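You operate a simulated robot arm through the tools that you are given. There is no shell and no other tool.

Carry out the task below with a simulated robot arm. There is one attempt and no reset: what you move stays moved.

Task
Put one of the edge guards from the top of the load on the strap table on the second shelf from the bottom of the film rack. Fetch the yellow cap from the top of the bench by the tall stack and set it on the top of the load on the strap table. Take the cream stopper and leave it on the top of the load on the turntable. Fetch the white reflector block and set it on top of the wooden block on the top of the bench by the tall stack. Fetch the rubber buffer from the top of the bench by the tall stack and set it on the top shelf of the roller rack. Put the blue can on the top of the workbench away on the right second shelf from the bottom of the long grey rack. Any order will do. Set down upright: white reflector block, blue can.

Only the result counts: the job must be done as asked and must still hold three seconds after the hand-in. Knocking over, shifting, dropping, spilling or breaking anything else fails it. Lids that push on must go on centred and level and be pressed home; caps that screw on are set level and turned clockwise until they are tight.

Robot
A 7-joint arm with a two-finger parallel gripper on a trunk, on a base that moves. Base frame: it is fixed to the floor where the robot stands at the start and does not move with it; the origin is under the middle of the robot, x ahead of it, y to its left, z up. Readings come in mm, degrees, newtons and seconds.
With the tool pointing down near the work surface it reaches from about 280 to 720 mm from the robot's upright axis, wherever it stands. Its first joint turns from -166.0 to 166.0 degrees. Places, roughly: blue can [-6250, 9000, 1000]; cream stopper [-2250, 2500, 750]; edge guard (5x8x5 cm) [-3700, 900, 900]; right second shelf of the long grey rack [-6400, 11900, 600]; rubber buffer (5x5x4 cm) [-2200, 2800, 800]; second shelf of the film rack [-3200, -600, 600]; top of the load on the strap table [-3600, 800, 900]; top of the load on the turntable [-3800, 1900, 800]; top shelf of the roller rack (100x15 cm) [-3420, 4220, 1160]; white reflector block (2x4x5 cm) [-2300, 2800, 800]; wooden block (8x5x5 cm) [-2100, 2600, 800]; yellow cap (5x6x5 cm) [-2100, 2100, 800]. Payload 1.57 kg.
The TCP is the grasp point between the finger pads, 30 mm short of the fingertips. In the tool frame z runs along the fingers and y along their closing line. Largest opening 80 mm; finger width 17, thickness 12; the body of the gripper, 40 by 82 mm, starts 80 mm behind the TCP.
Orientation is that of the tool frame in the base frame, as [roll, pitch, yaw] about the fixed x, y, z axes, in that order (R = Rz(yaw) Ry(pitch) Rx(roll)). With the fingers straight down and closing along the base's y, the tool's x points along the base's -x, its y along +y and its z along -z.

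Tools
- The arm moves only by the tool apply_moves. Its argument "moves" is a list of rows, each an object (a shift or turn left out is 0, a gripper value left out holds the last) with "offset": the shift along the base's x, y, z in units of 30 mm (1.0 is 30 mm), a list of three; "angular": the turn, a rotation vector about the base's x, y, z in units of 8 degrees (1.0 is 8 degrees), a list of three; "gripper": the finger opening in mm, from 0 to 80. In form: [{"offset": [tx, ty, tz], "angular": [ax, ay, az], "gripper": gripper}, ...]. A call has 1 to 20 rows; each row shifts and turns the commanded pose from where the row before left it. A call with a number of a shift or a turn outside -1 to 1 is refused whole. Rows are played at 5 a second. More than 50 mm and 8.6 degrees between two rows, or a gripper value outside its range, and nothing of the call is played. A pose out of reach is approached as far as the arm can. The call stops where the force on the tool passes 40 N (or 10 N more than at its start, if that is more) or the arm is blocked; 0.2 s more then pass. The fingers move at their own pace (about 72 mm/s each) and stop on an object; they squeeze with about 40 N. The grip force told is the motor's: it shows also when the fingers shut on nothing. Time passes only in rows, and 0.2 s behind the last, so rows that do not move let the fingers close. The reply holds the time, the measured pose of the TCP, the force on the tool along the base axes, the opening and the grip force, in the units named above and with some noise, with the torque about the TCP (base axes, N m) and any sound that the robot's microphone picked up.
- Cameras (640 x 400 px; columns grow to the right, rows downward): "scene" is now at [9.8, 143.9, 1424.7]; the picture's right is [0.06, -1.00, 0.00], its down [-0.56, -0.03, -0.83] and it looks along [0.83, 0.05, -0.56] (base axes); focal length 270 px, centre (320, 200). "wrist" rides on the gripper at [72, -7, -122] in the tool frame; the picture's right is [0.09, 1.00, 0.00], its down [-0.84, 0.08, -0.54] and it looks along [-0.54, 0.05, 0.84] (tool axes); focal length 238 px, centre (320, 200). There is no depth. A picture from a camera that has moved, and an enlarged one, comes with that camera's place and axes in the base frame and with its lens.
- grab_frame(camera): a new picture of that camera. It takes no simulated time.
- lift_body(by): slides the trunk up (or, below 0, down) by that many mm; the arm and the scene camera ride with it, the base frame stays. It gives what a move gives, with no picture.
- drive_base(legs): drives the robot by 1 to 6 legs, each [ahead, left, turn to the left] in mm, mm and degrees, along the robot's own axes; the way and the turn of a leg run together, so that a leg with both is an arc; at most 1500 mm and 180 degrees a leg. The arm and the cameras ride along, it lands a little off, and it stops where it bumps. It gives what a move gives.
- head_to(pan, tilt): turns the head with the scene camera to pan (to the left, within 86 degrees either way) and tilt (down, from -29 to 69), counted from straight ahead of the robot. It gives what a move gives.
- close_up(camera, box): a new picture of the part [left, top, right, bottom] of that camera's present view, enlarged. It takes no simulated time.
- job_done(): hands the job in; it is judged then, once.

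Nothing tells you exact positions but the pictures and the camera data. Unless the task says otherwise, let go and move clear before handing in.

The tools are called after ">>>" as name(argument=value, ...) on one line, values as JSON. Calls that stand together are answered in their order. apply_moves: Moves the arm, as the interface text tells. Its arguments: {"type":"object","properties":{"moves":{"type":"array","items":{"type":"object","properties":{"offset":{"type":"array","items":{"type":"number"}},"angular":{"type":"array","items":{"type":"number"}},"gripper":{"type":"number"}}}}},"required":["moves"]} The other tools are called the same way: lift_body (by) moves the trunk up or down; drive_base (legs) drives the base; head_to (pan, tilt) turns the head that bears the scene camera; grab_frame (camera) takes a picture; close_up (camera, box) takes an enlarged picture of a part of a camera's view; job_done () hands the job in.

At the start:

```text
time_s: 0.0
tool_pos: [420.1, 41.5, 1075.0]
ee_rot: [-180.0, 0.0, 180.0]
force: [-0.5, 0.7, 0.8]
wrist_torque: [0.02, 0.01, -0.02]
finger_gap: 80.1
grip_force: 0.0
trunk travel left (down, up): [-225.0, 255.0]
robot x, y, heading: [1.3, 1.2, -0.2]
head pan, tilt (commanded): [3.2, 33.9]
```

scene: 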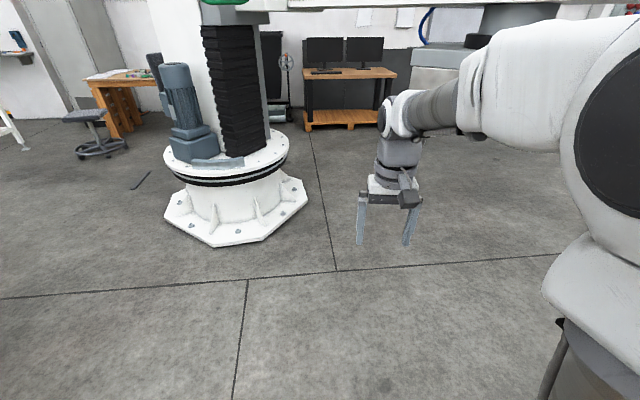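
wrist: 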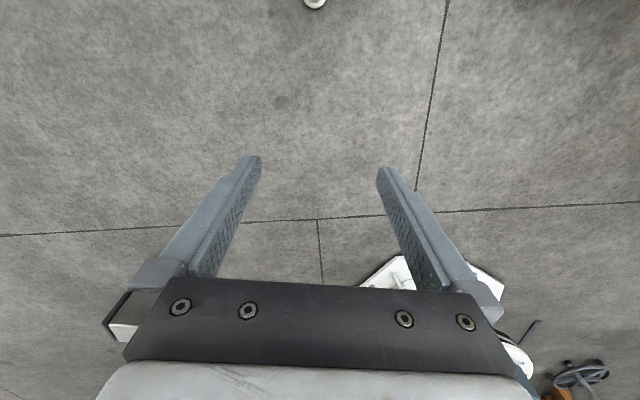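

I see a workshop with the robot facing +x; all of the work places are behind and to the left. I'll look around with the head first to find a safe path.

>>> head_to(pan=85, tilt=20)

>>> grab_frame(camera="scene")

>>> head_to(pan=-85, tilt=20)

>>> grab_frame(camera="scene")

```text
time_s: 1.6
tool_pos: [420.4, 42.4, 1075.5]
ee_rot: [179.9, 0.0, 179.9]
force: [-0.4, -0.5, 0.1]
wrist_torque: [-0.04, -0.02, 0.0]
finger_gap: 80.1
grip_force: 0.0
trunk travel left (down, up): [-225.0, 255.0]
robot x, y, heading: [-3.6, 1.2, 0.1]
head pan, tilt (commanded): [85.0, 20.0]
```

```text
taken
camera scene: at [-70.5, 231.8, 1446.9], right [1.0, -0.09, 0.0], down [-0.03, -0.34, -0.94], along [0.08, 0.94, -0.34], focal length 270 px, centre (320, 200)
```

scene: 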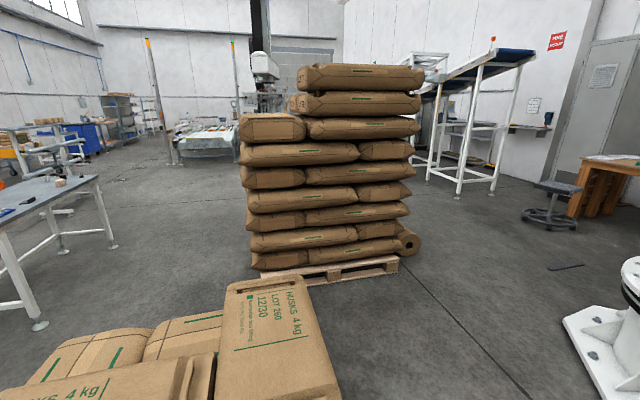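

```text
time_s: 4.1
tool_pos: [420.0, 41.6, 1075.8]
ee_rot: [180.0, 0.1, -179.9]
force: [0.2, -0.2, -0.1]
wrist_torque: [-0.02, 0.02, 0.0]
finger_gap: 80.1
grip_force: 0.0
trunk travel left (down, up): [-225.0, 255.0]
robot x, y, heading: [-1.9, 2.8, -0.0]
head pan, tilt (commanded): [-85.0, 20.0]
```

```text
taken
camera scene: at [-70.5, 46.2, 1446.9], right [-1.0, -0.09, 0.0], down [-0.03, 0.34, -0.94], along [0.08, -0.94, -0.34], focal length 270 px, centre (320, 200)
```

scene: 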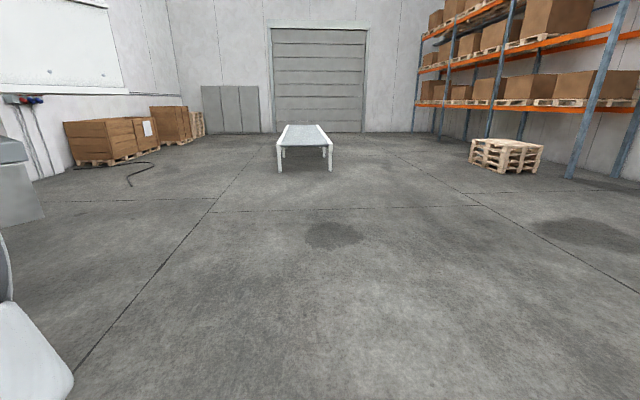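

On the left there is a low pallet of sacks, then a tall sack stack, and the white bench at about x=-2100. I'll turn right on the spot (that side is free) and look at what lies behind.

>>> drive_base(legs=[[0, 0, -90]])

>>> grab_frame(camera="scene")

>>> drive_base(legs=[[0, 0, -90]])

>>> head_to(pan=-50, tilt=20)

>>> grab_frame(camera="scene")

>>> head_to(pan=20, tilt=20)

>>> grab_frame(camera="scene")

```text
time_s: 9.6
tool_pos: [52.4, -419.2, 1075.2]
ee_rot: [180.0, 0.0, 91.4]
force: [0.0, 1.1, 0.1]
wrist_torque: [-0.01, -0.01, -0.01]
finger_gap: 80.0
grip_force: 0.1
trunk travel left (down, up): [-225.0, 255.0]
robot x, y, heading: [-0.7, -3.4, -88.8]
head pan, tilt (commanded): [-85.0, 20.0]
```

```text
taken
camera scene: at [46.8, 72.0, 1446.9], right [-0.11, 0.99, 0.0], down [0.34, 0.04, -0.94], along [-0.93, -0.1, -0.34], focal length 270 px, centre (320, 200)
```

scene: 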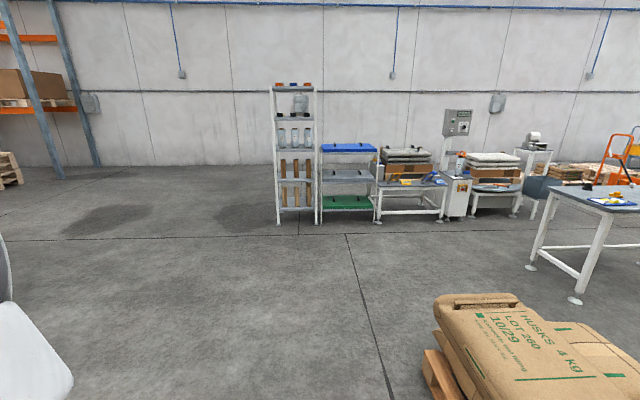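

```text
time_s: 15.2
tool_pos: [-419.5, -41.7, 1075.1]
ee_rot: [180.0, 0.0, 0.0]
force: [-0.1, -0.2, 0.4]
wrist_torque: [0.02, -0.02, 0.0]
finger_gap: 79.8
grip_force: 0.0
trunk travel left (down, up): [-225.0, 255.0]
robot x, y, heading: [2.8, 1.4, 179.9]
head pan, tilt (commanded): [-85.0, 20.0]
```

```text
time_s: 16.2
tool_pos: [-420.6, -42.6, 1075.5]
ee_rot: [180.0, 0.0, 0.0]
force: [-1.0, -0.3, 0.6]
wrist_torque: [-0.01, 0.01, 0.02]
finger_gap: 80.2
grip_force: 0.0
trunk travel left (down, up): [-225.0, 255.0]
robot x, y, heading: [-2.2, -0.4, 180.2]
head pan, tilt (commanded): [-50.0, 20.0]
```

```text
taken
camera scene: at [21.5, -69.6, 1446.9], right [0.77, 0.64, 0.0], down [0.22, -0.26, -0.94], along [-0.6, 0.72, -0.34], focal length 270 px, centre (320, 200)
```

scene: 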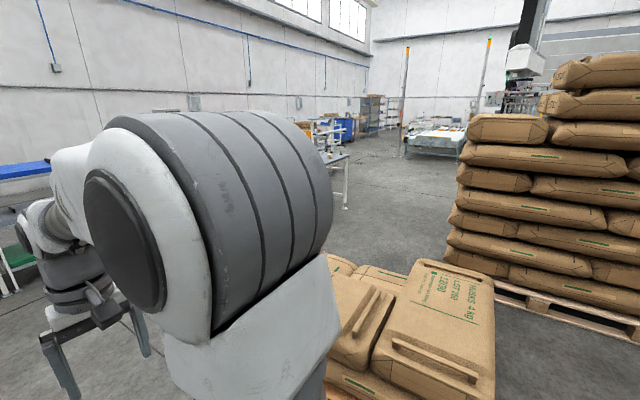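

```text
time_s: 17.6
tool_pos: [-419.9, -42.1, 1076.6]
ee_rot: [-179.9, -0.1, -0.1]
force: [-0.4, 0.3, 0.1]
wrist_torque: [-0.03, 0.02, 0.01]
finger_gap: 80.2
grip_force: 0.0
trunk travel left (down, up): [-225.0, 255.0]
robot x, y, heading: [1.1, -4.1, 180.2]
head pan, tilt (commanded): [20.0, 20.0]
```

```text
taken
camera scene: at [-6.2, -172.8, 1446.9], right [-0.34, 0.94, 0.0], down [0.32, 0.12, -0.94], along [-0.88, -0.32, -0.34], focal length 270 px, centre (320, 200)
```

scene: 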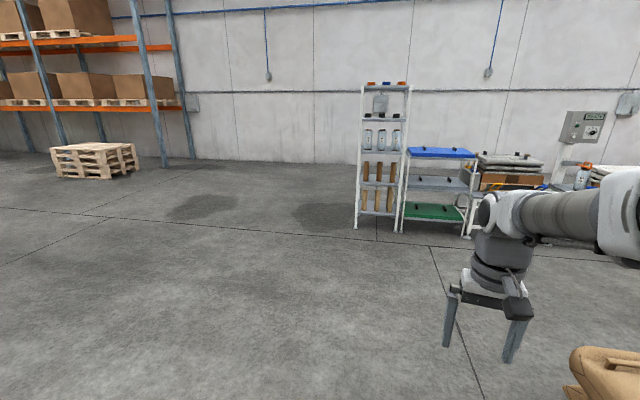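

The layout is clear: film rack and strap table lie along x≈-3200, and the bench spans x≈-2350..-1850. I'll look down to see the robot's own base size, and raise the view for detail on the work places.

>>> head_to(pan=0, tilt=69)

>>> grab_frame(camera="scene")

>>> head_to(pan=80, tilt=69)

>>> grab_frame(camera="scene")

>>> head_to(pan=-80, tilt=60)

>>> grab_frame(camera="scene")

```text
time_s: 18.8
tool_pos: [-421.1, -41.3, 1075.8]
ee_rot: [-180.0, 0.0, 0.0]
force: [0.6, -0.6, 0.0]
wrist_torque: [-0.03, 0.0, 0.03]
finger_gap: 80.1
grip_force: 0.0
trunk travel left (down, up): [-225.0, 255.0]
robot x, y, heading: [-7.1, 0.3, 180.2]
head pan, tilt (commanded): [0.0, 68.8]
```

```text
taken
camera scene: at [25.3, -141.0, 1379.4], right [0.0, 1.0, 0.0], down [0.93, 0.0, -0.36], along [-0.36, 0.0, -0.93], focal length 270 px, centre (320, 200)
```

scene: 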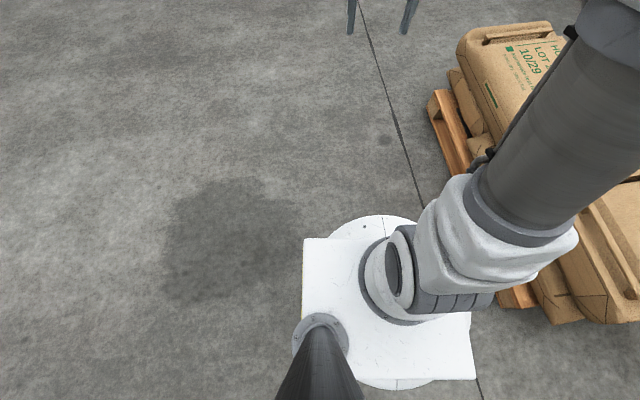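

```text
time_s: 20.3
tool_pos: [-420.3, -41.8, 1075.9]
ee_rot: [-179.9, 0.0, 0.0]
force: [-0.2, -0.8, -0.5]
wrist_torque: [0.0, 0.02, 0.0]
finger_gap: 79.9
grip_force: 0.1
trunk travel left (down, up): [-225.0, 255.0]
robot x, y, heading: [-0.6, 1.1, 180.2]
head pan, tilt (commanded): [80.0, 68.8]
```

```text
taken
camera scene: at [71.5, -196.1, 1379.4], right [-0.98, 0.17, 0.0], down [0.16, 0.92, -0.36], along [-0.06, -0.36, -0.93], focal length 270 px, centre (320, 200)
```

scene: 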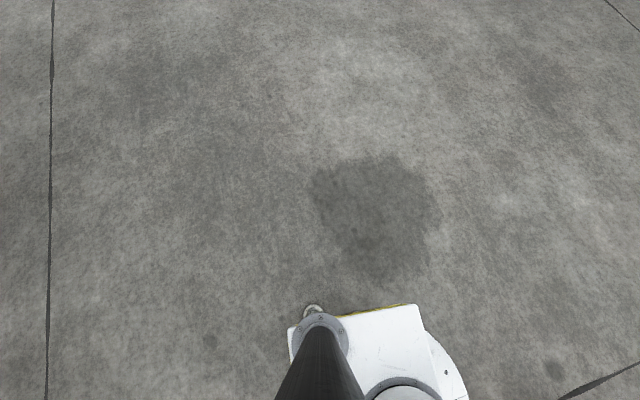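

```text
time_s: 22.8
tool_pos: [-419.3, -42.1, 1075.7]
ee_rot: [-179.9, 0.1, 0.0]
force: [-0.2, -0.4, 0.4]
wrist_torque: [0.01, 0.07, 0.02]
finger_gap: 80.3
grip_force: 0.1
trunk travel left (down, up): [-225.0, 255.0]
robot x, y, heading: [-3.7, -0.7, 179.8]
head pan, tilt (commanded): [-80.0, 60.0]
```

```text
taken
camera scene: at [69.7, -75.4, 1388.8], right [0.98, 0.17, 0.0], down [0.15, -0.85, -0.5], along [-0.09, 0.49, -0.87], focal length 270 px, centre (320, 200)
```

scene: 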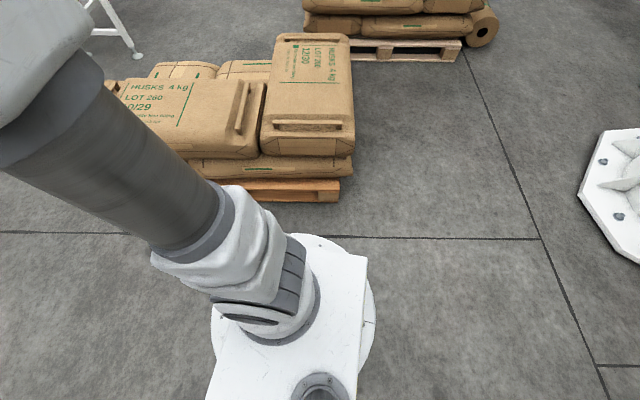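

The base is compact (roughly 250 mm radius). I'll drive to the corridor between the bench and the strap table, around x≈-2750, facing +y, and look at both sides.

>>> drive_base(legs=[[1500, 0, 0], [0, 0, -90], [0, 1250, 0]])

>>> head_to(pan=0, tilt=20)

>>> grab_frame(camera="scene")

>>> head_to(pan=60, tilt=30)

>>> grab_frame(camera="scene")

```text
time_s: 46.7
tool_pos: [-2770.4, 395.0, 1075.9]
ee_rot: [179.9, -0.1, -89.2]
force: [0.2, -1.0, 0.6]
wrist_torque: [0.01, -0.01, 0.0]
finger_gap: 80.0
grip_force: 0.1
trunk travel left (down, up): [-225.0, 255.0]
robot x, y, heading: [-2722.9, -23.7, 90.9]
head pan, tilt (commanded): [-80.0, 60.0]
stopped in leg 3: the robot was blocked; the commanded pose is now the measured one
```

```text
time_s: 48.2
tool_pos: [-2770.1, 395.6, 1074.5]
ee_rot: [-180.0, 0.0, -89.2]
force: [0.3, 0.2, -1.1]
wrist_torque: [0.01, -0.01, -0.05]
finger_gap: 80.0
grip_force: 0.0
trunk travel left (down, up): [-225.0, 255.0]
robot x, y, heading: [-2720.8, -26.2, 90.8]
head pan, tilt (commanded): [0.0, 20.0]
```

```text
taken
camera scene: at [-2860.8, -13.9, 1446.9], right [1.0, 0.01, 0.0], down [0.0, -0.34, -0.94], along [-0.01, 0.94, -0.34], focal length 270 px, centre (320, 200)
```

scene: 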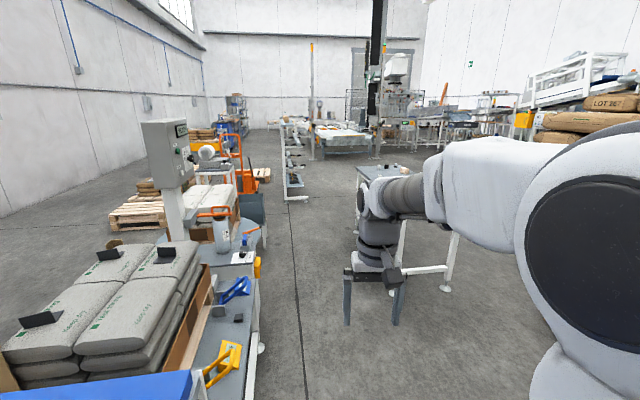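

```text
time_s: 49.5
tool_pos: [-2769.6, 395.8, 1075.5]
ee_rot: [179.9, 0.0, -89.1]
force: [0.5, 1.0, 0.1]
wrist_torque: [0.01, -0.03, -0.03]
finger_gap: 79.9
grip_force: 0.0
trunk travel left (down, up): [-225.0, 255.0]
robot x, y, heading: [-2722.8, -22.7, 90.4]
head pan, tilt (commanded): [60.0, 30.0]
```

```text
taken
camera scene: at [-2938.5, -62.7, 1430.9], right [0.49, 0.87, 0.0], down [0.44, -0.24, -0.87], along [-0.76, 0.42, -0.5], focal length 270 px, centre (320, 200)
```

scene: 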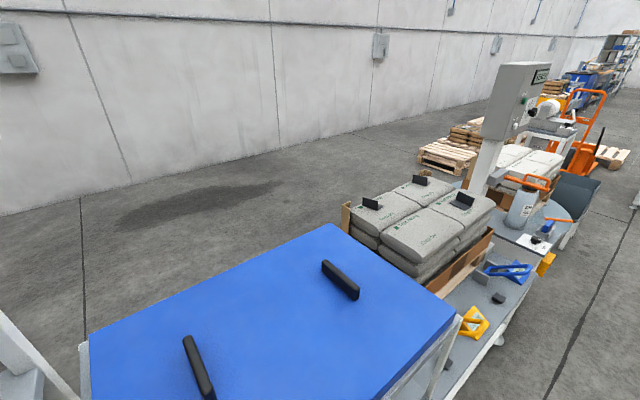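

The drive reported being blocked slightly early, so I check what the base touched on its left/rear (probably the film rack's corner).

>>> head_to(pan=86, tilt=40)

>>> grab_frame(camera="scene")

>>> head_to(pan=86, tilt=69)

>>> grab_frame(camera="scene")

```text
time_s: 50.4
tool_pos: [-2769.8, 394.9, 1075.8]
ee_rot: [-180.0, -0.1, -89.2]
force: [-0.4, 0.5, 0.1]
wrist_torque: [-0.01, -0.03, 0.0]
finger_gap: 79.9
grip_force: 0.0
trunk travel left (down, up): [-225.0, 255.0]
robot x, y, heading: [-2720.8, -24.1, 90.5]
head pan, tilt (commanded): [85.9, 40.0]
```

```text
taken
camera scene: at [-2944.6, -102.0, 1415.5], right [0.06, 1.0, 0.0], down [0.64, -0.04, -0.77], along [-0.76, 0.05, -0.64], focal length 270 px, centre (320, 200)
```

scene: 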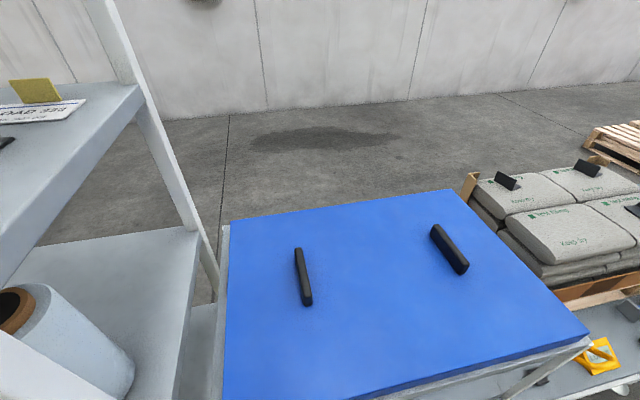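

```text
time_s: 51.4
tool_pos: [-2769.7, 395.5, 1076.4]
ee_rot: [-179.9, 0.1, -89.2]
force: [-0.4, -0.3, 0.2]
wrist_torque: [0.0, -0.03, -0.02]
finger_gap: 79.9
grip_force: 0.2
trunk travel left (down, up): [-225.0, 255.0]
robot x, y, heading: [-2724.1, -24.4, 90.8]
head pan, tilt (commanded): [85.9, 68.8]
```

```text
taken
camera scene: at [-2915.6, -103.7, 1379.4], right [0.06, 1.0, 0.0], down [0.93, -0.05, -0.36], along [-0.36, 0.02, -0.93], focal length 270 px, centre (320, 200)
```

scene: 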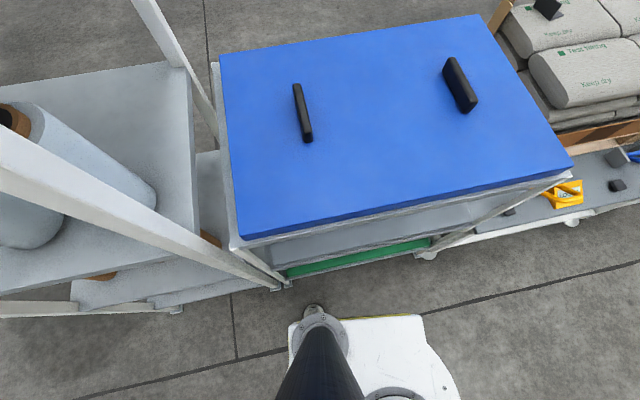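

>>> close_up(camera="scene", box=[180, 220, 480, 400])

>>> head_to(pan=40, tilt=69)

>>> grab_frame(camera="scene")

```text
2.13 times, centred on (330, 310) of scene
camera zoom: at [-2915.6, -103.7, 1379.4], right [0.06, 1.0, 0.0], down [0.93, -0.05, -0.36], along [-0.36, 0.02, -0.93], focal length 577 px, centre (299, -35)
```

zoom: 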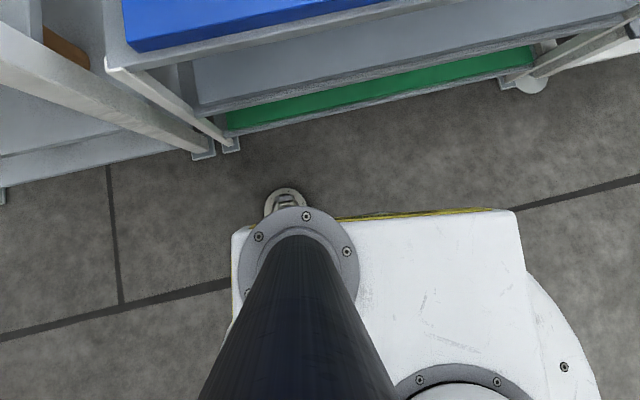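

```text
time_s: 52.5
tool_pos: [-2769.1, 394.6, 1074.8]
ee_rot: [179.9, -0.1, -89.3]
force: [-0.8, 0.5, 0.6]
wrist_torque: [0.01, -0.01, -0.01]
finger_gap: 80.0
grip_force: 0.1
trunk travel left (down, up): [-225.0, 255.0]
robot x, y, heading: [-2722.2, -21.4, 90.8]
head pan, tilt (commanded): [40.0, 68.8]
```

```text
taken
camera scene: at [-2896.2, -64.6, 1379.4], right [0.76, 0.65, 0.0], down [0.61, -0.71, -0.36], along [-0.24, 0.27, -0.93], focal length 270 px, centre (320, 200)
```

scene: 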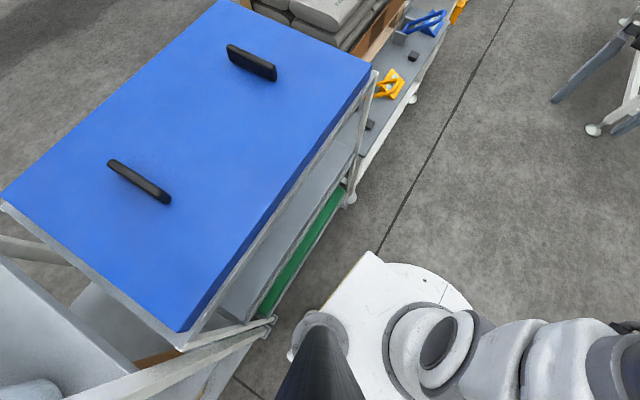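

>>> head_to(pan=-60, tilt=50)

>>> grab_frame(camera="scene")

>>> head_to(pan=-86, tilt=20)

>>> grab_frame(camera="scene")

```text
time_s: 54.2
tool_pos: [-2769.6, 395.6, 1074.7]
ee_rot: [-179.9, 0.0, -89.2]
force: [-0.3, -0.5, -0.7]
wrist_torque: [0.04, 0.01, 0.01]
finger_gap: 80.0
grip_force: 0.1
trunk travel left (down, up): [-225.0, 255.0]
robot x, y, heading: [-2719.9, -26.0, 90.7]
head pan, tilt (commanded): [-60.0, 50.0]
```

```text
taken
camera scene: at [-2793.5, -67.6, 1401.3], right [0.51, -0.86, 0.0], down [-0.66, -0.39, -0.64], along [0.55, 0.33, -0.77], focal length 270 px, centre (320, 200)
```

scene: 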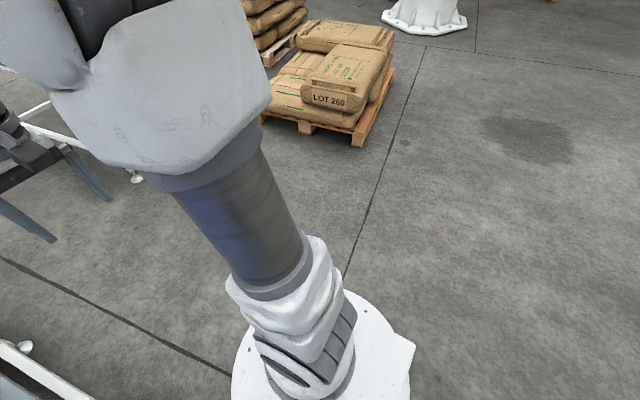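

```text
time_s: 55.2
tool_pos: [-2769.8, 395.0, 1074.8]
ee_rot: [179.9, 0.0, -89.2]
force: [0.8, 0.1, 0.1]
wrist_torque: [0.0, 0.0, -0.02]
finger_gap: 80.1
grip_force: 0.1
trunk travel left (down, up): [-225.0, 255.0]
robot x, y, heading: [-2722.3, -25.7, 90.4]
head pan, tilt (commanded): [-85.9, 20.0]
```

```text
taken
camera scene: at [-2766.9, -99.1, 1446.8], right [0.08, -1.0, 0.0], down [-0.34, -0.03, -0.94], along [0.94, 0.08, -0.34], focal length 270 px, centre (320, 200)
```

scene: 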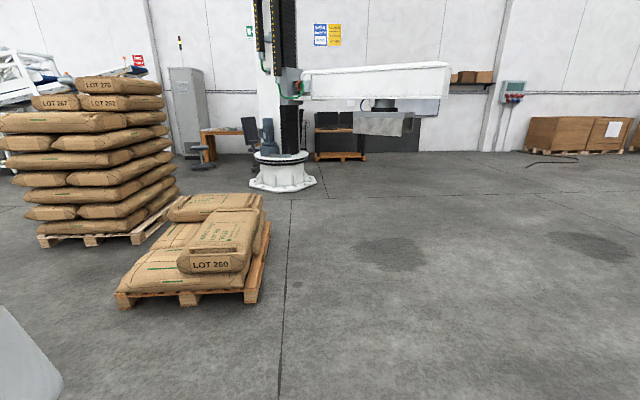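

Nothing is touched visibly; the front line of the racks is about 325 mm from the robot's axis, so I'll keep a wider clearance than that. I'll back off and look at the film rack squarely.

>>> drive_base(legs=[[0, -450, 0], [-480, 0, 0], [0, 0, 90]])

>>> head_to(pan=0, tilt=30)

>>> grab_frame(camera="scene")

>>> grab_frame(camera="wrist")

```text
time_s: 67.5
tool_pos: [-2685.1, -557.5, 1074.9]
ee_rot: [-179.9, 0.0, 0.1]
force: [-0.5, -0.5, -0.3]
wrist_torque: [0.01, 0.02, 0.02]
finger_gap: 79.8
grip_force: 0.0
trunk travel left (down, up): [-225.0, 255.0]
robot x, y, heading: [-2263.6, -514.5, -179.6]
head pan, tilt (commanded): [-85.9, 20.0]
```

```text
time_s: 69.2
tool_pos: [-2684.5, -557.7, 1075.7]
ee_rot: [180.0, 0.1, 0.2]
force: [-0.4, -0.3, 0.0]
wrist_torque: [0.04, 0.02, 0.01]
finger_gap: 80.0
grip_force: 0.0
trunk travel left (down, up): [-225.0, 255.0]
robot x, y, heading: [-2260.9, -511.0, -179.8]
head pan, tilt (commanded): [0.0, 30.0]
```

```text
taken
camera scene: at [-2273.5, -655.4, 1430.9], right [0.0, 1.0, 0.0], down [0.5, 0.0, -0.87], along [-0.87, 0.0, -0.5], focal length 270 px, centre (320, 200)
```

scene: 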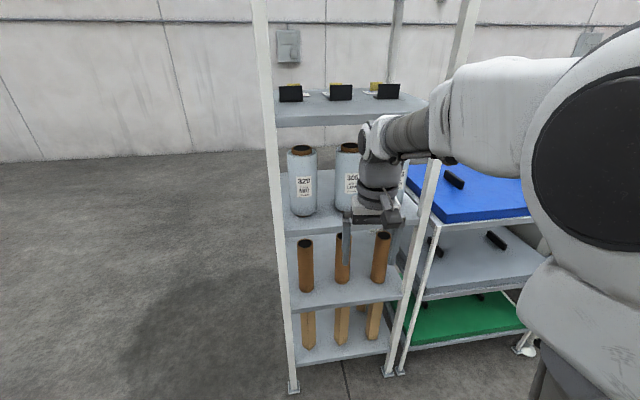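

```text
taken
camera wrist: at [-2612.9, -549.8, 1197.2], right [0.09, -1.0, 0.0], down [-0.84, -0.08, 0.54], along [-0.54, -0.05, -0.84], focal length 238 px, centre (320, 200)
```

wrist: 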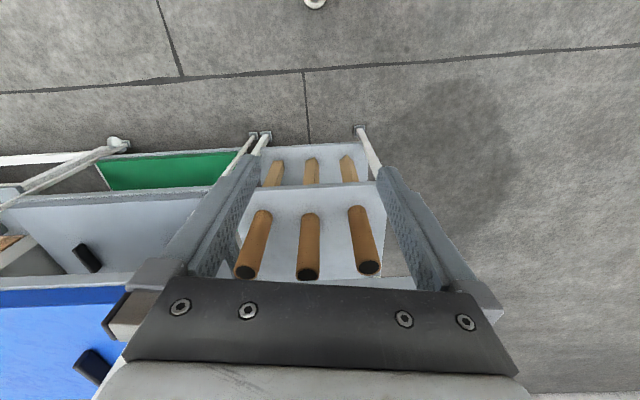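

The film rack's second shelf (z≈600) carries three brown tubes with gaps between them. Next I'll go opposite the load on the strap table and look at the edge guards.

>>> drive_base(legs=[[0, -1450, 0], [330, 0, 0]])

>>> head_to(pan=0, tilt=35)

>>> grab_frame(camera="scene")

>>> grab_frame(camera="wrist")

```text
time_s: 82.4
tool_pos: [-3024.6, 871.4, 1074.9]
ee_rot: [180.0, -0.1, 1.3]
force: [-0.4, 0.0, -0.3]
wrist_torque: [-0.02, 0.03, 0.0]
finger_gap: 79.9
grip_force: 0.0
trunk travel left (down, up): [-225.0, 255.0]
robot x, y, heading: [-2606.2, 923.4, -179.0]
head pan, tilt (commanded): [0.0, 30.0]
```

```text
time_s: 83.1
tool_pos: [-3024.5, 871.6, 1075.9]
ee_rot: [-180.0, -0.1, 1.3]
force: [0.7, -0.5, 0.0]
wrist_torque: [-0.01, 0.0, -0.02]
finger_gap: 80.1
grip_force: 0.0
trunk travel left (down, up): [-225.0, 255.0]
robot x, y, heading: [-2604.3, 921.5, -179.0]
head pan, tilt (commanded): [0.0, 35.0]
```

```text
taken
camera scene: at [-2609.4, 782.1, 1423.1], right [-0.02, 1.0, 0.0], down [0.57, 0.01, -0.82], along [-0.82, -0.02, -0.57], focal length 270 px, centre (320, 200)
```

scene: 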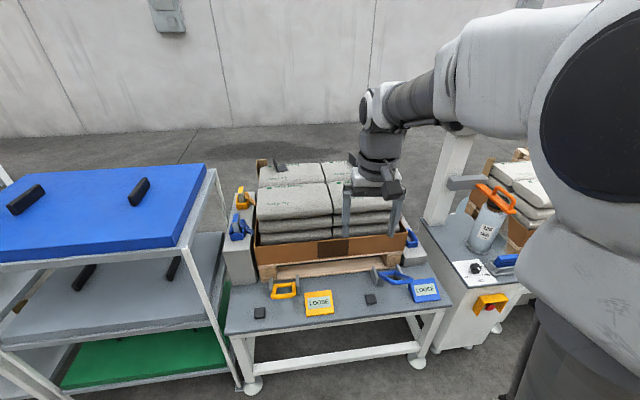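

```text
taken
camera wrist: at [-2953.0, 880.9, 1197.2], right [0.11, -0.99, 0.0], down [-0.83, -0.1, 0.54], along [-0.54, -0.06, -0.84], focal length 238 px, centre (320, 200)
```

wrist: 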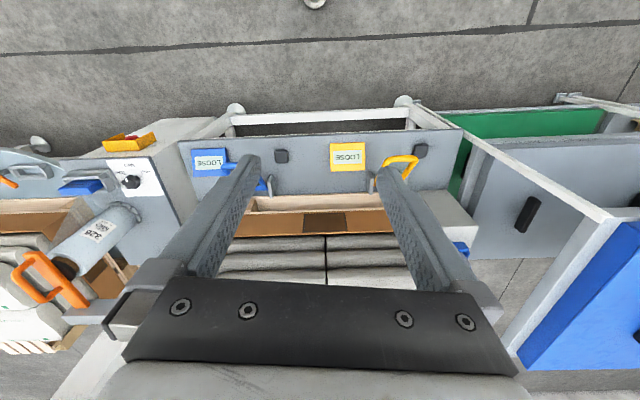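

The strap table's load is ahead; the guards sit on the sack tops (nearest around (-3505,953)). I'll move a bit closer and look with the wrist camera from above.

>>> drive_base(legs=[[190, 0, -1]])

>>> apply_moves(moves=[{"offset": [-1, 1, 0.6]}, {"offset": [-1, 1, 0.6]}, {"offset": [-1, 1, 0.6]}, {"offset": [-1, 0, 0.6]}])

>>> grab_frame(camera="wrist")

>>> grab_frame(camera="scene")

```text
time_s: 85.0
tool_pos: [-3217.3, 878.0, 1075.0]
ee_rot: [180.0, -0.1, 0.1]
force: [0.2, 0.0, -0.7]
wrist_torque: [0.03, 0.01, -0.03]
finger_gap: 80.0
grip_force: 0.1
trunk travel left (down, up): [-225.0, 255.0]
robot x, y, heading: [-2798.5, 920.0, -180.1]
head pan, tilt (commanded): [0.0, 35.0]
```

```text
time_s: 86.0
tool_pos: [-3339.3, 969.0, 1147.4]
ee_rot: [180.0, 0.0, 0.1]
force: [0.1, -0.2, -0.3]
wrist_torque: [-0.03, -0.01, 0.0]
finger_gap: 80.0
grip_force: 0.0
trunk travel left (down, up): [-225.0, 255.0]
robot x, y, heading: [-2801.5, 918.5, -180.1]
head pan, tilt (commanded): [0.0, 35.0]
```

```text
taken
camera wrist: at [-3267.1, 976.5, 1269.7], right [0.09, -1.0, 0.0], down [-0.84, -0.08, 0.54], along [-0.54, -0.05, -0.84], focal length 238 px, centre (320, 200)
```

wrist: 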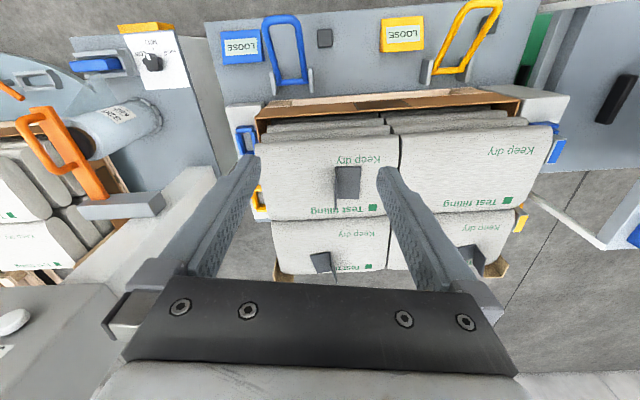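

```text
taken
camera scene: at [-2804.2, 780.2, 1423.1], right [0.0, 1.0, 0.0], down [0.57, 0.0, -0.82], along [-0.82, 0.0, -0.57], focal length 270 px, centre (320, 200)
```

scene: 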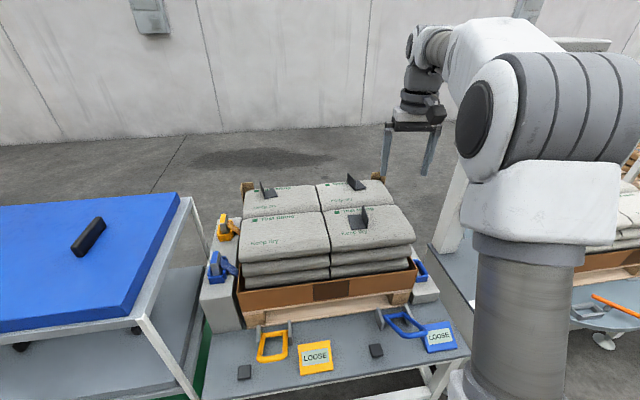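

>>> close_up(camera="scene", box=[230, 160, 430, 285])

>>> close_up(camera="wrist", box=[260, 110, 420, 210])

```text
3.20 times, centred on (330, 222) of scene
camera zoom: at [-2804.2, 780.2, 1423.1], right [0.0, 1.0, 0.0], down [0.57, 0.0, -0.82], along [-0.82, 0.0, -0.57], focal length 865 px, centre (288, 128)
```

zoom: 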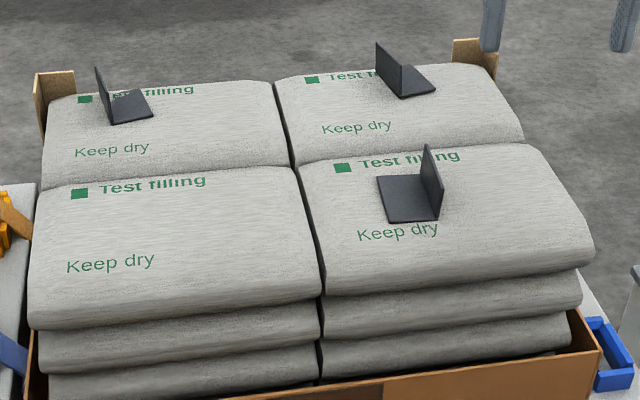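

```text
4.00 times, centred on (340, 160) of wrist
camera zoom: at [-3267.1, 976.5, 1269.7], right [0.09, -1.0, 0.0], down [-0.84, -0.08, 0.54], along [-0.54, -0.05, -0.84], focal length 953 px, centre (240, 360)
```

zoom: 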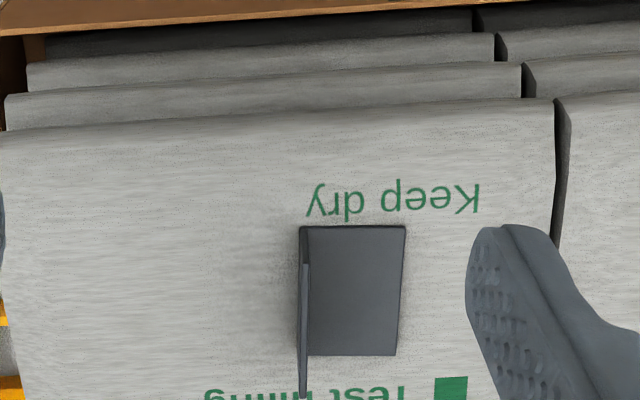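

The guards are L-profiles: flat leg on the sack and a thin upright leg at the +y side, running along x. I'll pick the front-right one by its upright leg with the tool tilted 45° forward, so that I can set it on the film rack in the same attitude.

>>> apply_moves(moves=[{"offset": [-0.4, -0.4, -0.5], "angular": [0, 0, 0.625], "gripper": 44}, {"offset": [-0.6, -0.2, -0.9], "angular": [-0.082, 0.934, 0]}, {"offset": [-0.6, -0.2, -0.9], "angular": [-0.082, 0.934, 0]}, {"offset": [-0.6, -0.2, -0.9], "angular": [-0.082, 0.934, 0]}, {"offset": [-0.6, -0.2, -0.9], "angular": [-0.082, 0.934, 0]}, {"offset": [-0.5, -0.2, -0.9], "angular": [-0.082, 0.934, 0]}, {"offset": [0, -0.2, -0.5], "angular": [-0.082, 0.934, 0]}, {}])

>>> grab_frame(camera="wrist")

>>> grab_frame(camera="scene")

```text
time_s: 87.8
tool_pos: [-3434.8, 919.7, 982.6]
ee_rot: [180.0, 45.0, 4.9]
force: [0.2, 0.1, 0.0]
wrist_torque: [0.05, 0.0, 0.01]
finger_gap: 44.0
grip_force: 0.0
trunk travel left (down, up): [-225.0, 255.0]
robot x, y, heading: [-2797.2, 920.9, -180.2]
head pan, tilt (commanded): [0.0, 35.0]
```

```text
taken
camera wrist: at [-3298.1, 939.7, 1017.5], right [0.15, -0.99, -0.07], down [-0.2, -0.1, 0.98], along [-0.97, -0.14, -0.21], focal length 238 px, centre (320, 200)
```

wrist: 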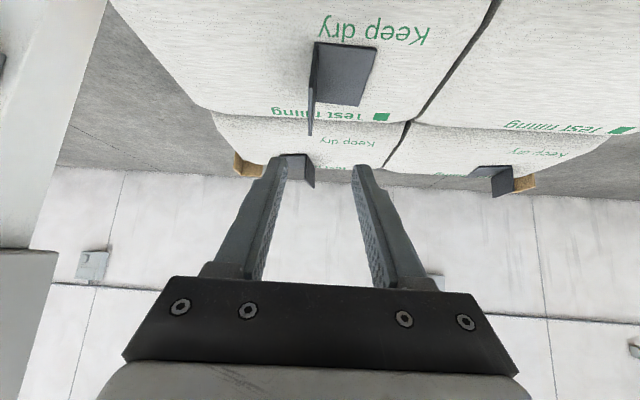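

```text
taken
camera scene: at [-2804.3, 780.2, 1423.1], right [0.0, 1.0, 0.0], down [0.57, 0.0, -0.82], along [-0.82, 0.0, -0.57], focal length 270 px, centre (320, 200)
```

scene: 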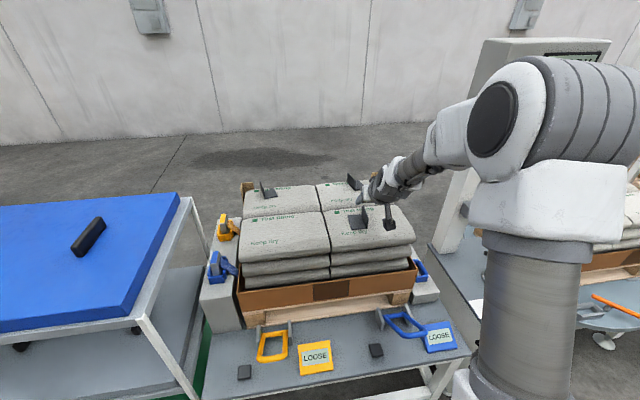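

>>> close_up(camera="wrist", box=[240, 20, 440, 145])

>>> close_up(camera="scene", box=[320, 160, 440, 235])

```text
3.20 times, centred on (340, 82) of wrist
camera zoom: at [-3298.1, 939.7, 1017.5], right [0.15, -0.99, -0.07], down [-0.2, -0.1, 0.98], along [-0.97, -0.14, -0.21], focal length 763 px, centre (256, 576)
```

zoom: 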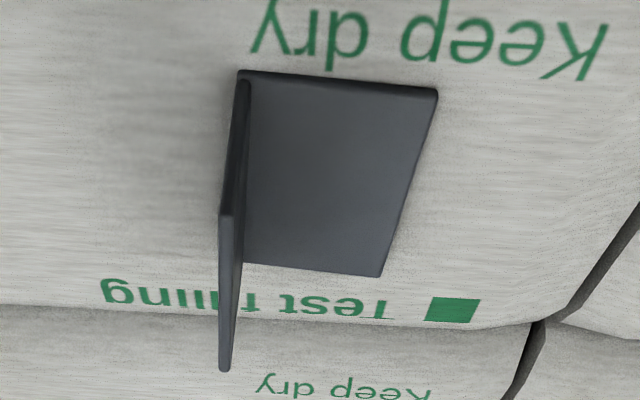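

```text
5.33 times, centred on (380, 198) of scene
camera zoom: at [-2804.3, 780.2, 1423.1], right [0.0, 1.0, 0.0], down [0.57, 0.0, -0.82], along [-0.82, 0.0, -0.57], focal length 1442 px, centre (0, 213)
```

zoom: 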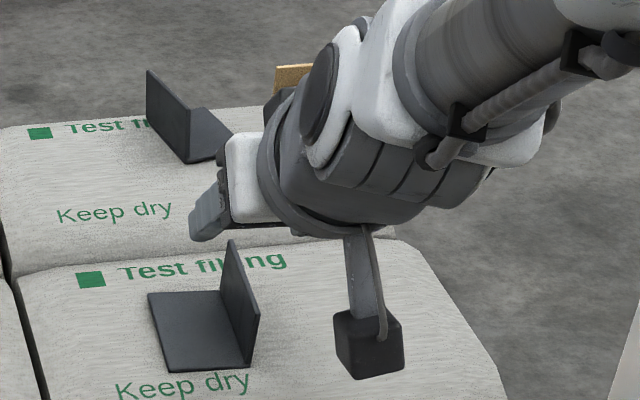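

>>> apply_moves(moves=[{"offset": [-0.92, 0.04, 0], "angular": [0, 0, 0.35]}, {"offset": [-0.92, 0.04, 0]}, {"offset": [0, 0, -0.8]}, {"offset": [0, 0, -0.6]}, {}])

>>> close_up(camera="scene", box=[320, 160, 440, 235])

>>> grab_frame(camera="wrist")

```text
time_s: 89.0
tool_pos: [-3490.9, 923.5, 940.0]
ee_rot: [180.0, 45.0, 7.9]
force: [0.5, 0.0, -1.2]
wrist_torque: [0.01, -0.01, 0.0]
finger_gap: 44.1
grip_force: 0.0
trunk travel left (down, up): [-225.0, 255.0]
robot x, y, heading: [-2800.3, 925.0, -180.1]
head pan, tilt (commanded): [0.0, 35.0]
```

```text
5.33 times, centred on (380, 198) of scene
camera zoom: at [-2804.4, 780.1, 1423.1], right [0.0, 1.0, 0.0], down [0.57, 0.0, -0.82], along [-0.82, 0.0, -0.57], focal length 1442 px, centre (0, 213)
```

zoom: 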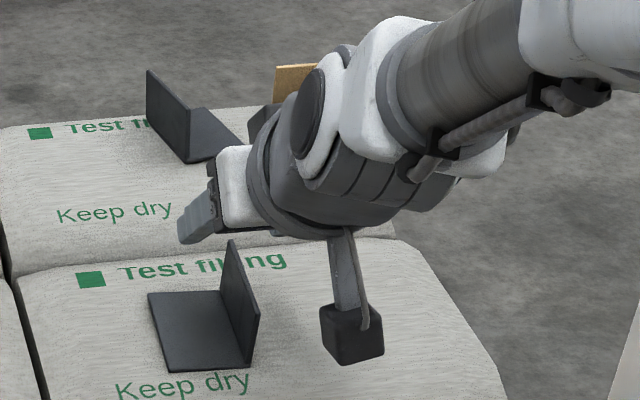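

```text
taken
camera wrist: at [-3356.4, 949.4, 974.8], right [0.2, -0.98, -0.07], down [-0.2, -0.11, 0.97], along [-0.96, -0.18, -0.21], focal length 238 px, centre (320, 200)
```

wrist: 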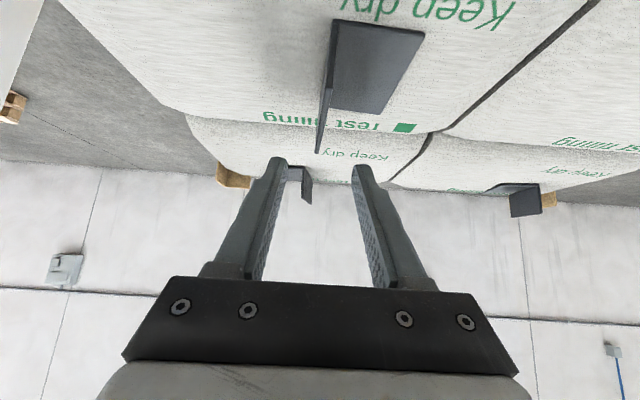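

The upright leg lines up between the fingers. I descend and grip.

>>> apply_moves(moves=[{"offset": [0, 0, -0.7]}, {"offset": [0, 0, -0.6]}, {"offset": [0, 0, -0.37]}, {}])

>>> grab_frame(camera="wrist")

>>> close_up(camera="scene", box=[320, 160, 440, 235])

```text
time_s: 90.0
tool_pos: [-3491.9, 921.6, 890.6]
ee_rot: [179.9, 45.0, 7.9]
force: [-0.7, 0.3, -0.4]
wrist_torque: [0.0, 0.01, 0.04]
finger_gap: 44.1
grip_force: 0.1
trunk travel left (down, up): [-225.0, 255.0]
robot x, y, heading: [-2797.0, 920.6, -180.0]
head pan, tilt (commanded): [0.0, 35.0]
```

```text
taken
camera wrist: at [-3356.8, 948.5, 925.3], right [0.2, -0.98, -0.07], down [-0.2, -0.11, 0.97], along [-0.96, -0.18, -0.21], focal length 238 px, centre (320, 200)
```

wrist: 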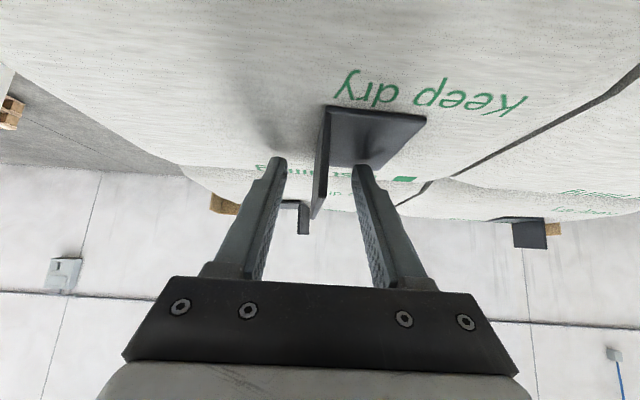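

```text
5.33 times, centred on (380, 198) of scene
camera zoom: at [-2804.3, 780.1, 1423.1], right [0.0, 1.0, 0.0], down [0.57, 0.0, -0.82], along [-0.82, 0.0, -0.57], focal length 1442 px, centre (0, 213)
```

zoom: 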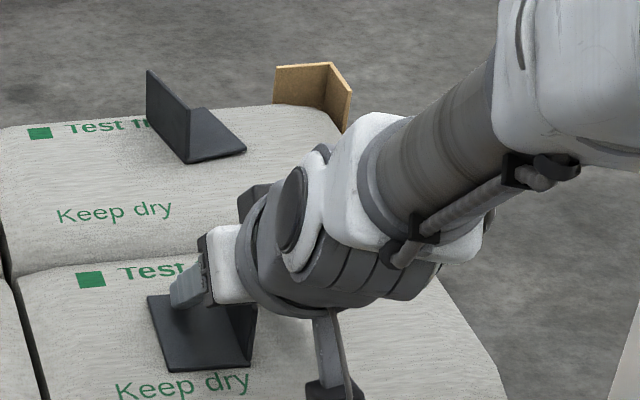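

>>> apply_moves(moves=[{"gripper": 0}, {}, {}, {}])

>>> apply_moves(moves=[{"offset": [0, 0, 0.5]}, {"offset": [0, 0, 1]}, {"offset": [0, 0, 1]}, {"offset": [0, 0, 1]}, {"offset": [0, 0, 1]}, {"offset": [0, 0, 1]}])

>>> grab_frame(camera="wrist")

>>> grab_frame(camera="scene")

```text
time_s: 91.0
tool_pos: [-3491.4, 921.5, 890.0]
ee_rot: [180.0, 45.0, 7.8]
force: [-0.8, 0.1, -0.7]
wrist_torque: [0.03, 0.0, -0.01]
finger_gap: 3.3
grip_force: 24.2
trunk travel left (down, up): [-225.0, 255.0]
robot x, y, heading: [-2797.9, 920.5, -179.9]
head pan, tilt (commanded): [0.0, 35.0]
```

```text
time_s: 92.4
tool_pos: [-3492.1, 924.3, 1056.5]
ee_rot: [180.0, 45.0, 7.8]
force: [-0.9, 0.1, -0.7]
wrist_torque: [0.03, 0.01, 0.02]
finger_gap: 3.2
grip_force: 24.2
trunk travel left (down, up): [-225.0, 255.0]
robot x, y, heading: [-2799.9, 920.6, -180.0]
head pan, tilt (commanded): [0.0, 35.0]
```

```text
taken
camera wrist: at [-3357.1, 949.8, 1091.0], right [0.2, -0.98, -0.07], down [-0.2, -0.11, 0.97], along [-0.96, -0.18, -0.21], focal length 238 px, centre (320, 200)
```

wrist: 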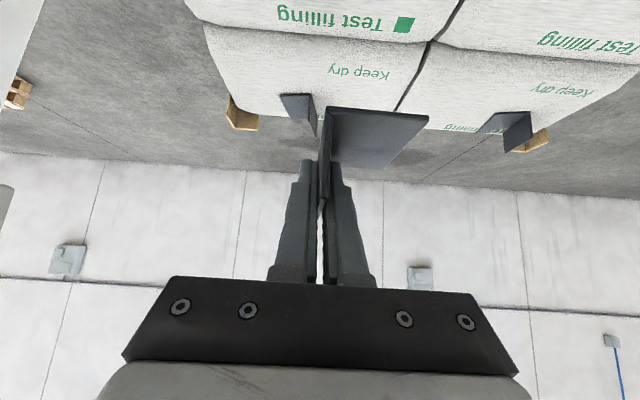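

```text
taken
camera scene: at [-2804.4, 780.1, 1423.0], right [0.0, 1.0, 0.0], down [0.57, 0.0, -0.82], along [-0.82, 0.0, -0.57], focal length 270 px, centre (320, 200)
```

scene: 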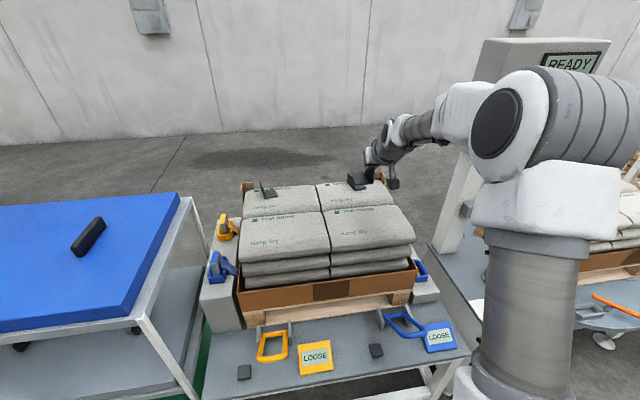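

The guard is gripped (3 mm leg). Now I back off and carry it to the front of the film rack.

>>> apply_moves(moves=[{"offset": [1, 0, 0.2]}, {"offset": [1, 0, 0.2]}, {"offset": [1, 0, 0]}, {"offset": [1, 0, 0]}, {"offset": [1, 0, 0]}])

>>> drive_base(legs=[[-520, 0, 0], [0, 1420, 0]])

>>> lift_body(by=-150)

>>> grab_frame(camera="scene")

>>> grab_frame(camera="wrist")

```text
time_s: 93.6
tool_pos: [-3341.2, 923.4, 1066.5]
ee_rot: [179.9, 45.0, 7.9]
force: [-0.3, 0.1, 0.0]
wrist_torque: [0.01, -0.01, 0.07]
finger_gap: 3.2
grip_force: 24.5
trunk travel left (down, up): [-225.0, 255.0]
robot x, y, heading: [-2796.1, 914.1, -179.9]
head pan, tilt (commanded): [0.0, 35.0]
```

```text
time_s: 107.9
tool_pos: [-2808.0, -504.5, 1065.2]
ee_rot: [180.0, 45.0, 8.5]
force: [-0.1, -0.4, -0.9]
wrist_torque: [-0.01, 0.01, -0.02]
finger_gap: 3.0
grip_force: 24.5
trunk travel left (down, up): [-225.0, 255.0]
robot x, y, heading: [-2264.2, -502.7, -179.2]
head pan, tilt (commanded): [0.0, 35.0]
```

```text
time_s: 109.7
tool_pos: [-2808.0, -505.5, 916.8]
ee_rot: [180.0, 45.0, 8.6]
force: [0.3, -0.9, 0.0]
wrist_torque: [0.03, 0.02, 0.03]
finger_gap: 3.2
grip_force: 24.2
trunk travel left (down, up): [-75.0, 405.0]
robot x, y, heading: [-2266.6, -501.1, -179.2]
head pan, tilt (commanded): [0.0, 35.0]
```

```text
taken
camera scene: at [-2269.4, -642.8, 1273.1], right [-0.01, 1.0, 0.0], down [0.57, 0.01, -0.82], along [-0.82, -0.01, -0.57], focal length 270 px, centre (320, 200)
```

scene: 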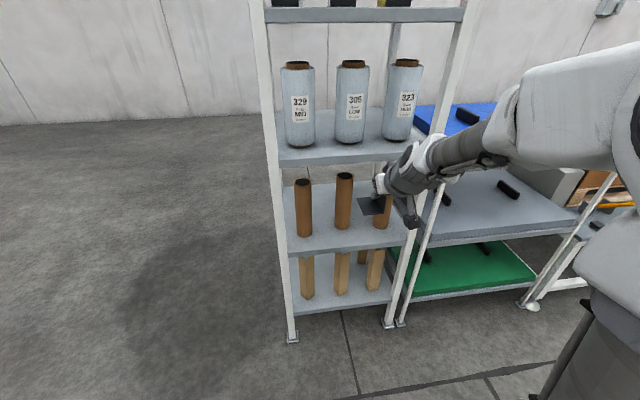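

```text
taken
camera wrist: at [-2673.6, -477.7, 951.6], right [0.21, -0.98, -0.07], down [-0.19, -0.11, 0.97], along [-0.96, -0.19, -0.21], focal length 238 px, centre (320, 200)
```

wrist: 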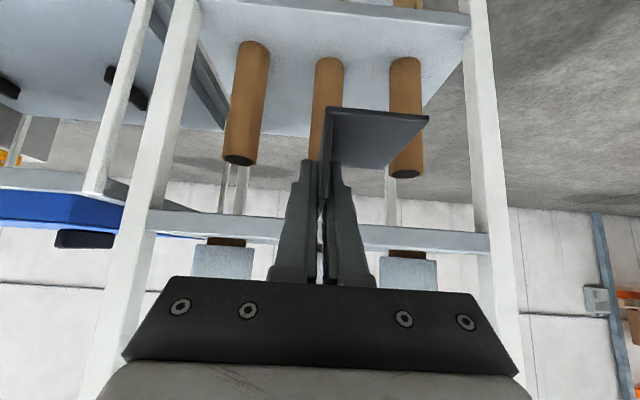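

>>> close_up(camera="scene", box=[270, 160, 430, 260])

>>> close_up(camera="wrist", box=[180, 0, 500, 200])

```text
4.00 times, centred on (350, 210) of scene
camera zoom: at [-2269.4, -642.8, 1273.1], right [-0.01, 1.0, 0.0], down [0.57, 0.01, -0.82], along [-0.82, -0.01, -0.57], focal length 1082 px, centre (200, 160)
```

zoom: 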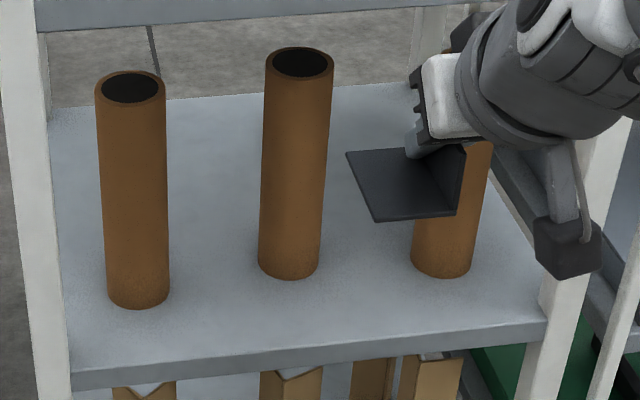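

```text
2.00 times, centred on (340, 100) of wrist
camera zoom: at [-2673.6, -477.7, 951.6], right [0.21, -0.98, -0.07], down [-0.19, -0.11, 0.97], along [-0.96, -0.19, -0.21], focal length 477 px, centre (280, 400)
```

zoom: 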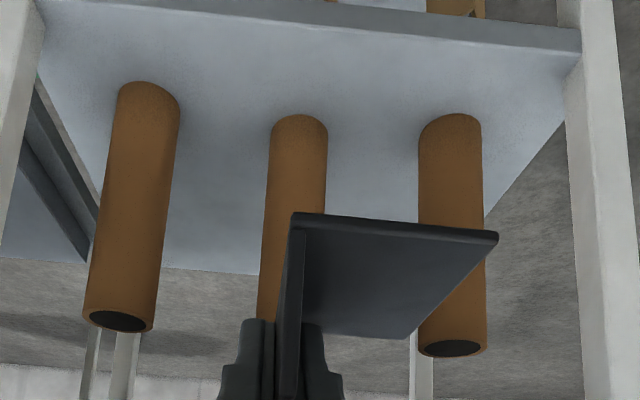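

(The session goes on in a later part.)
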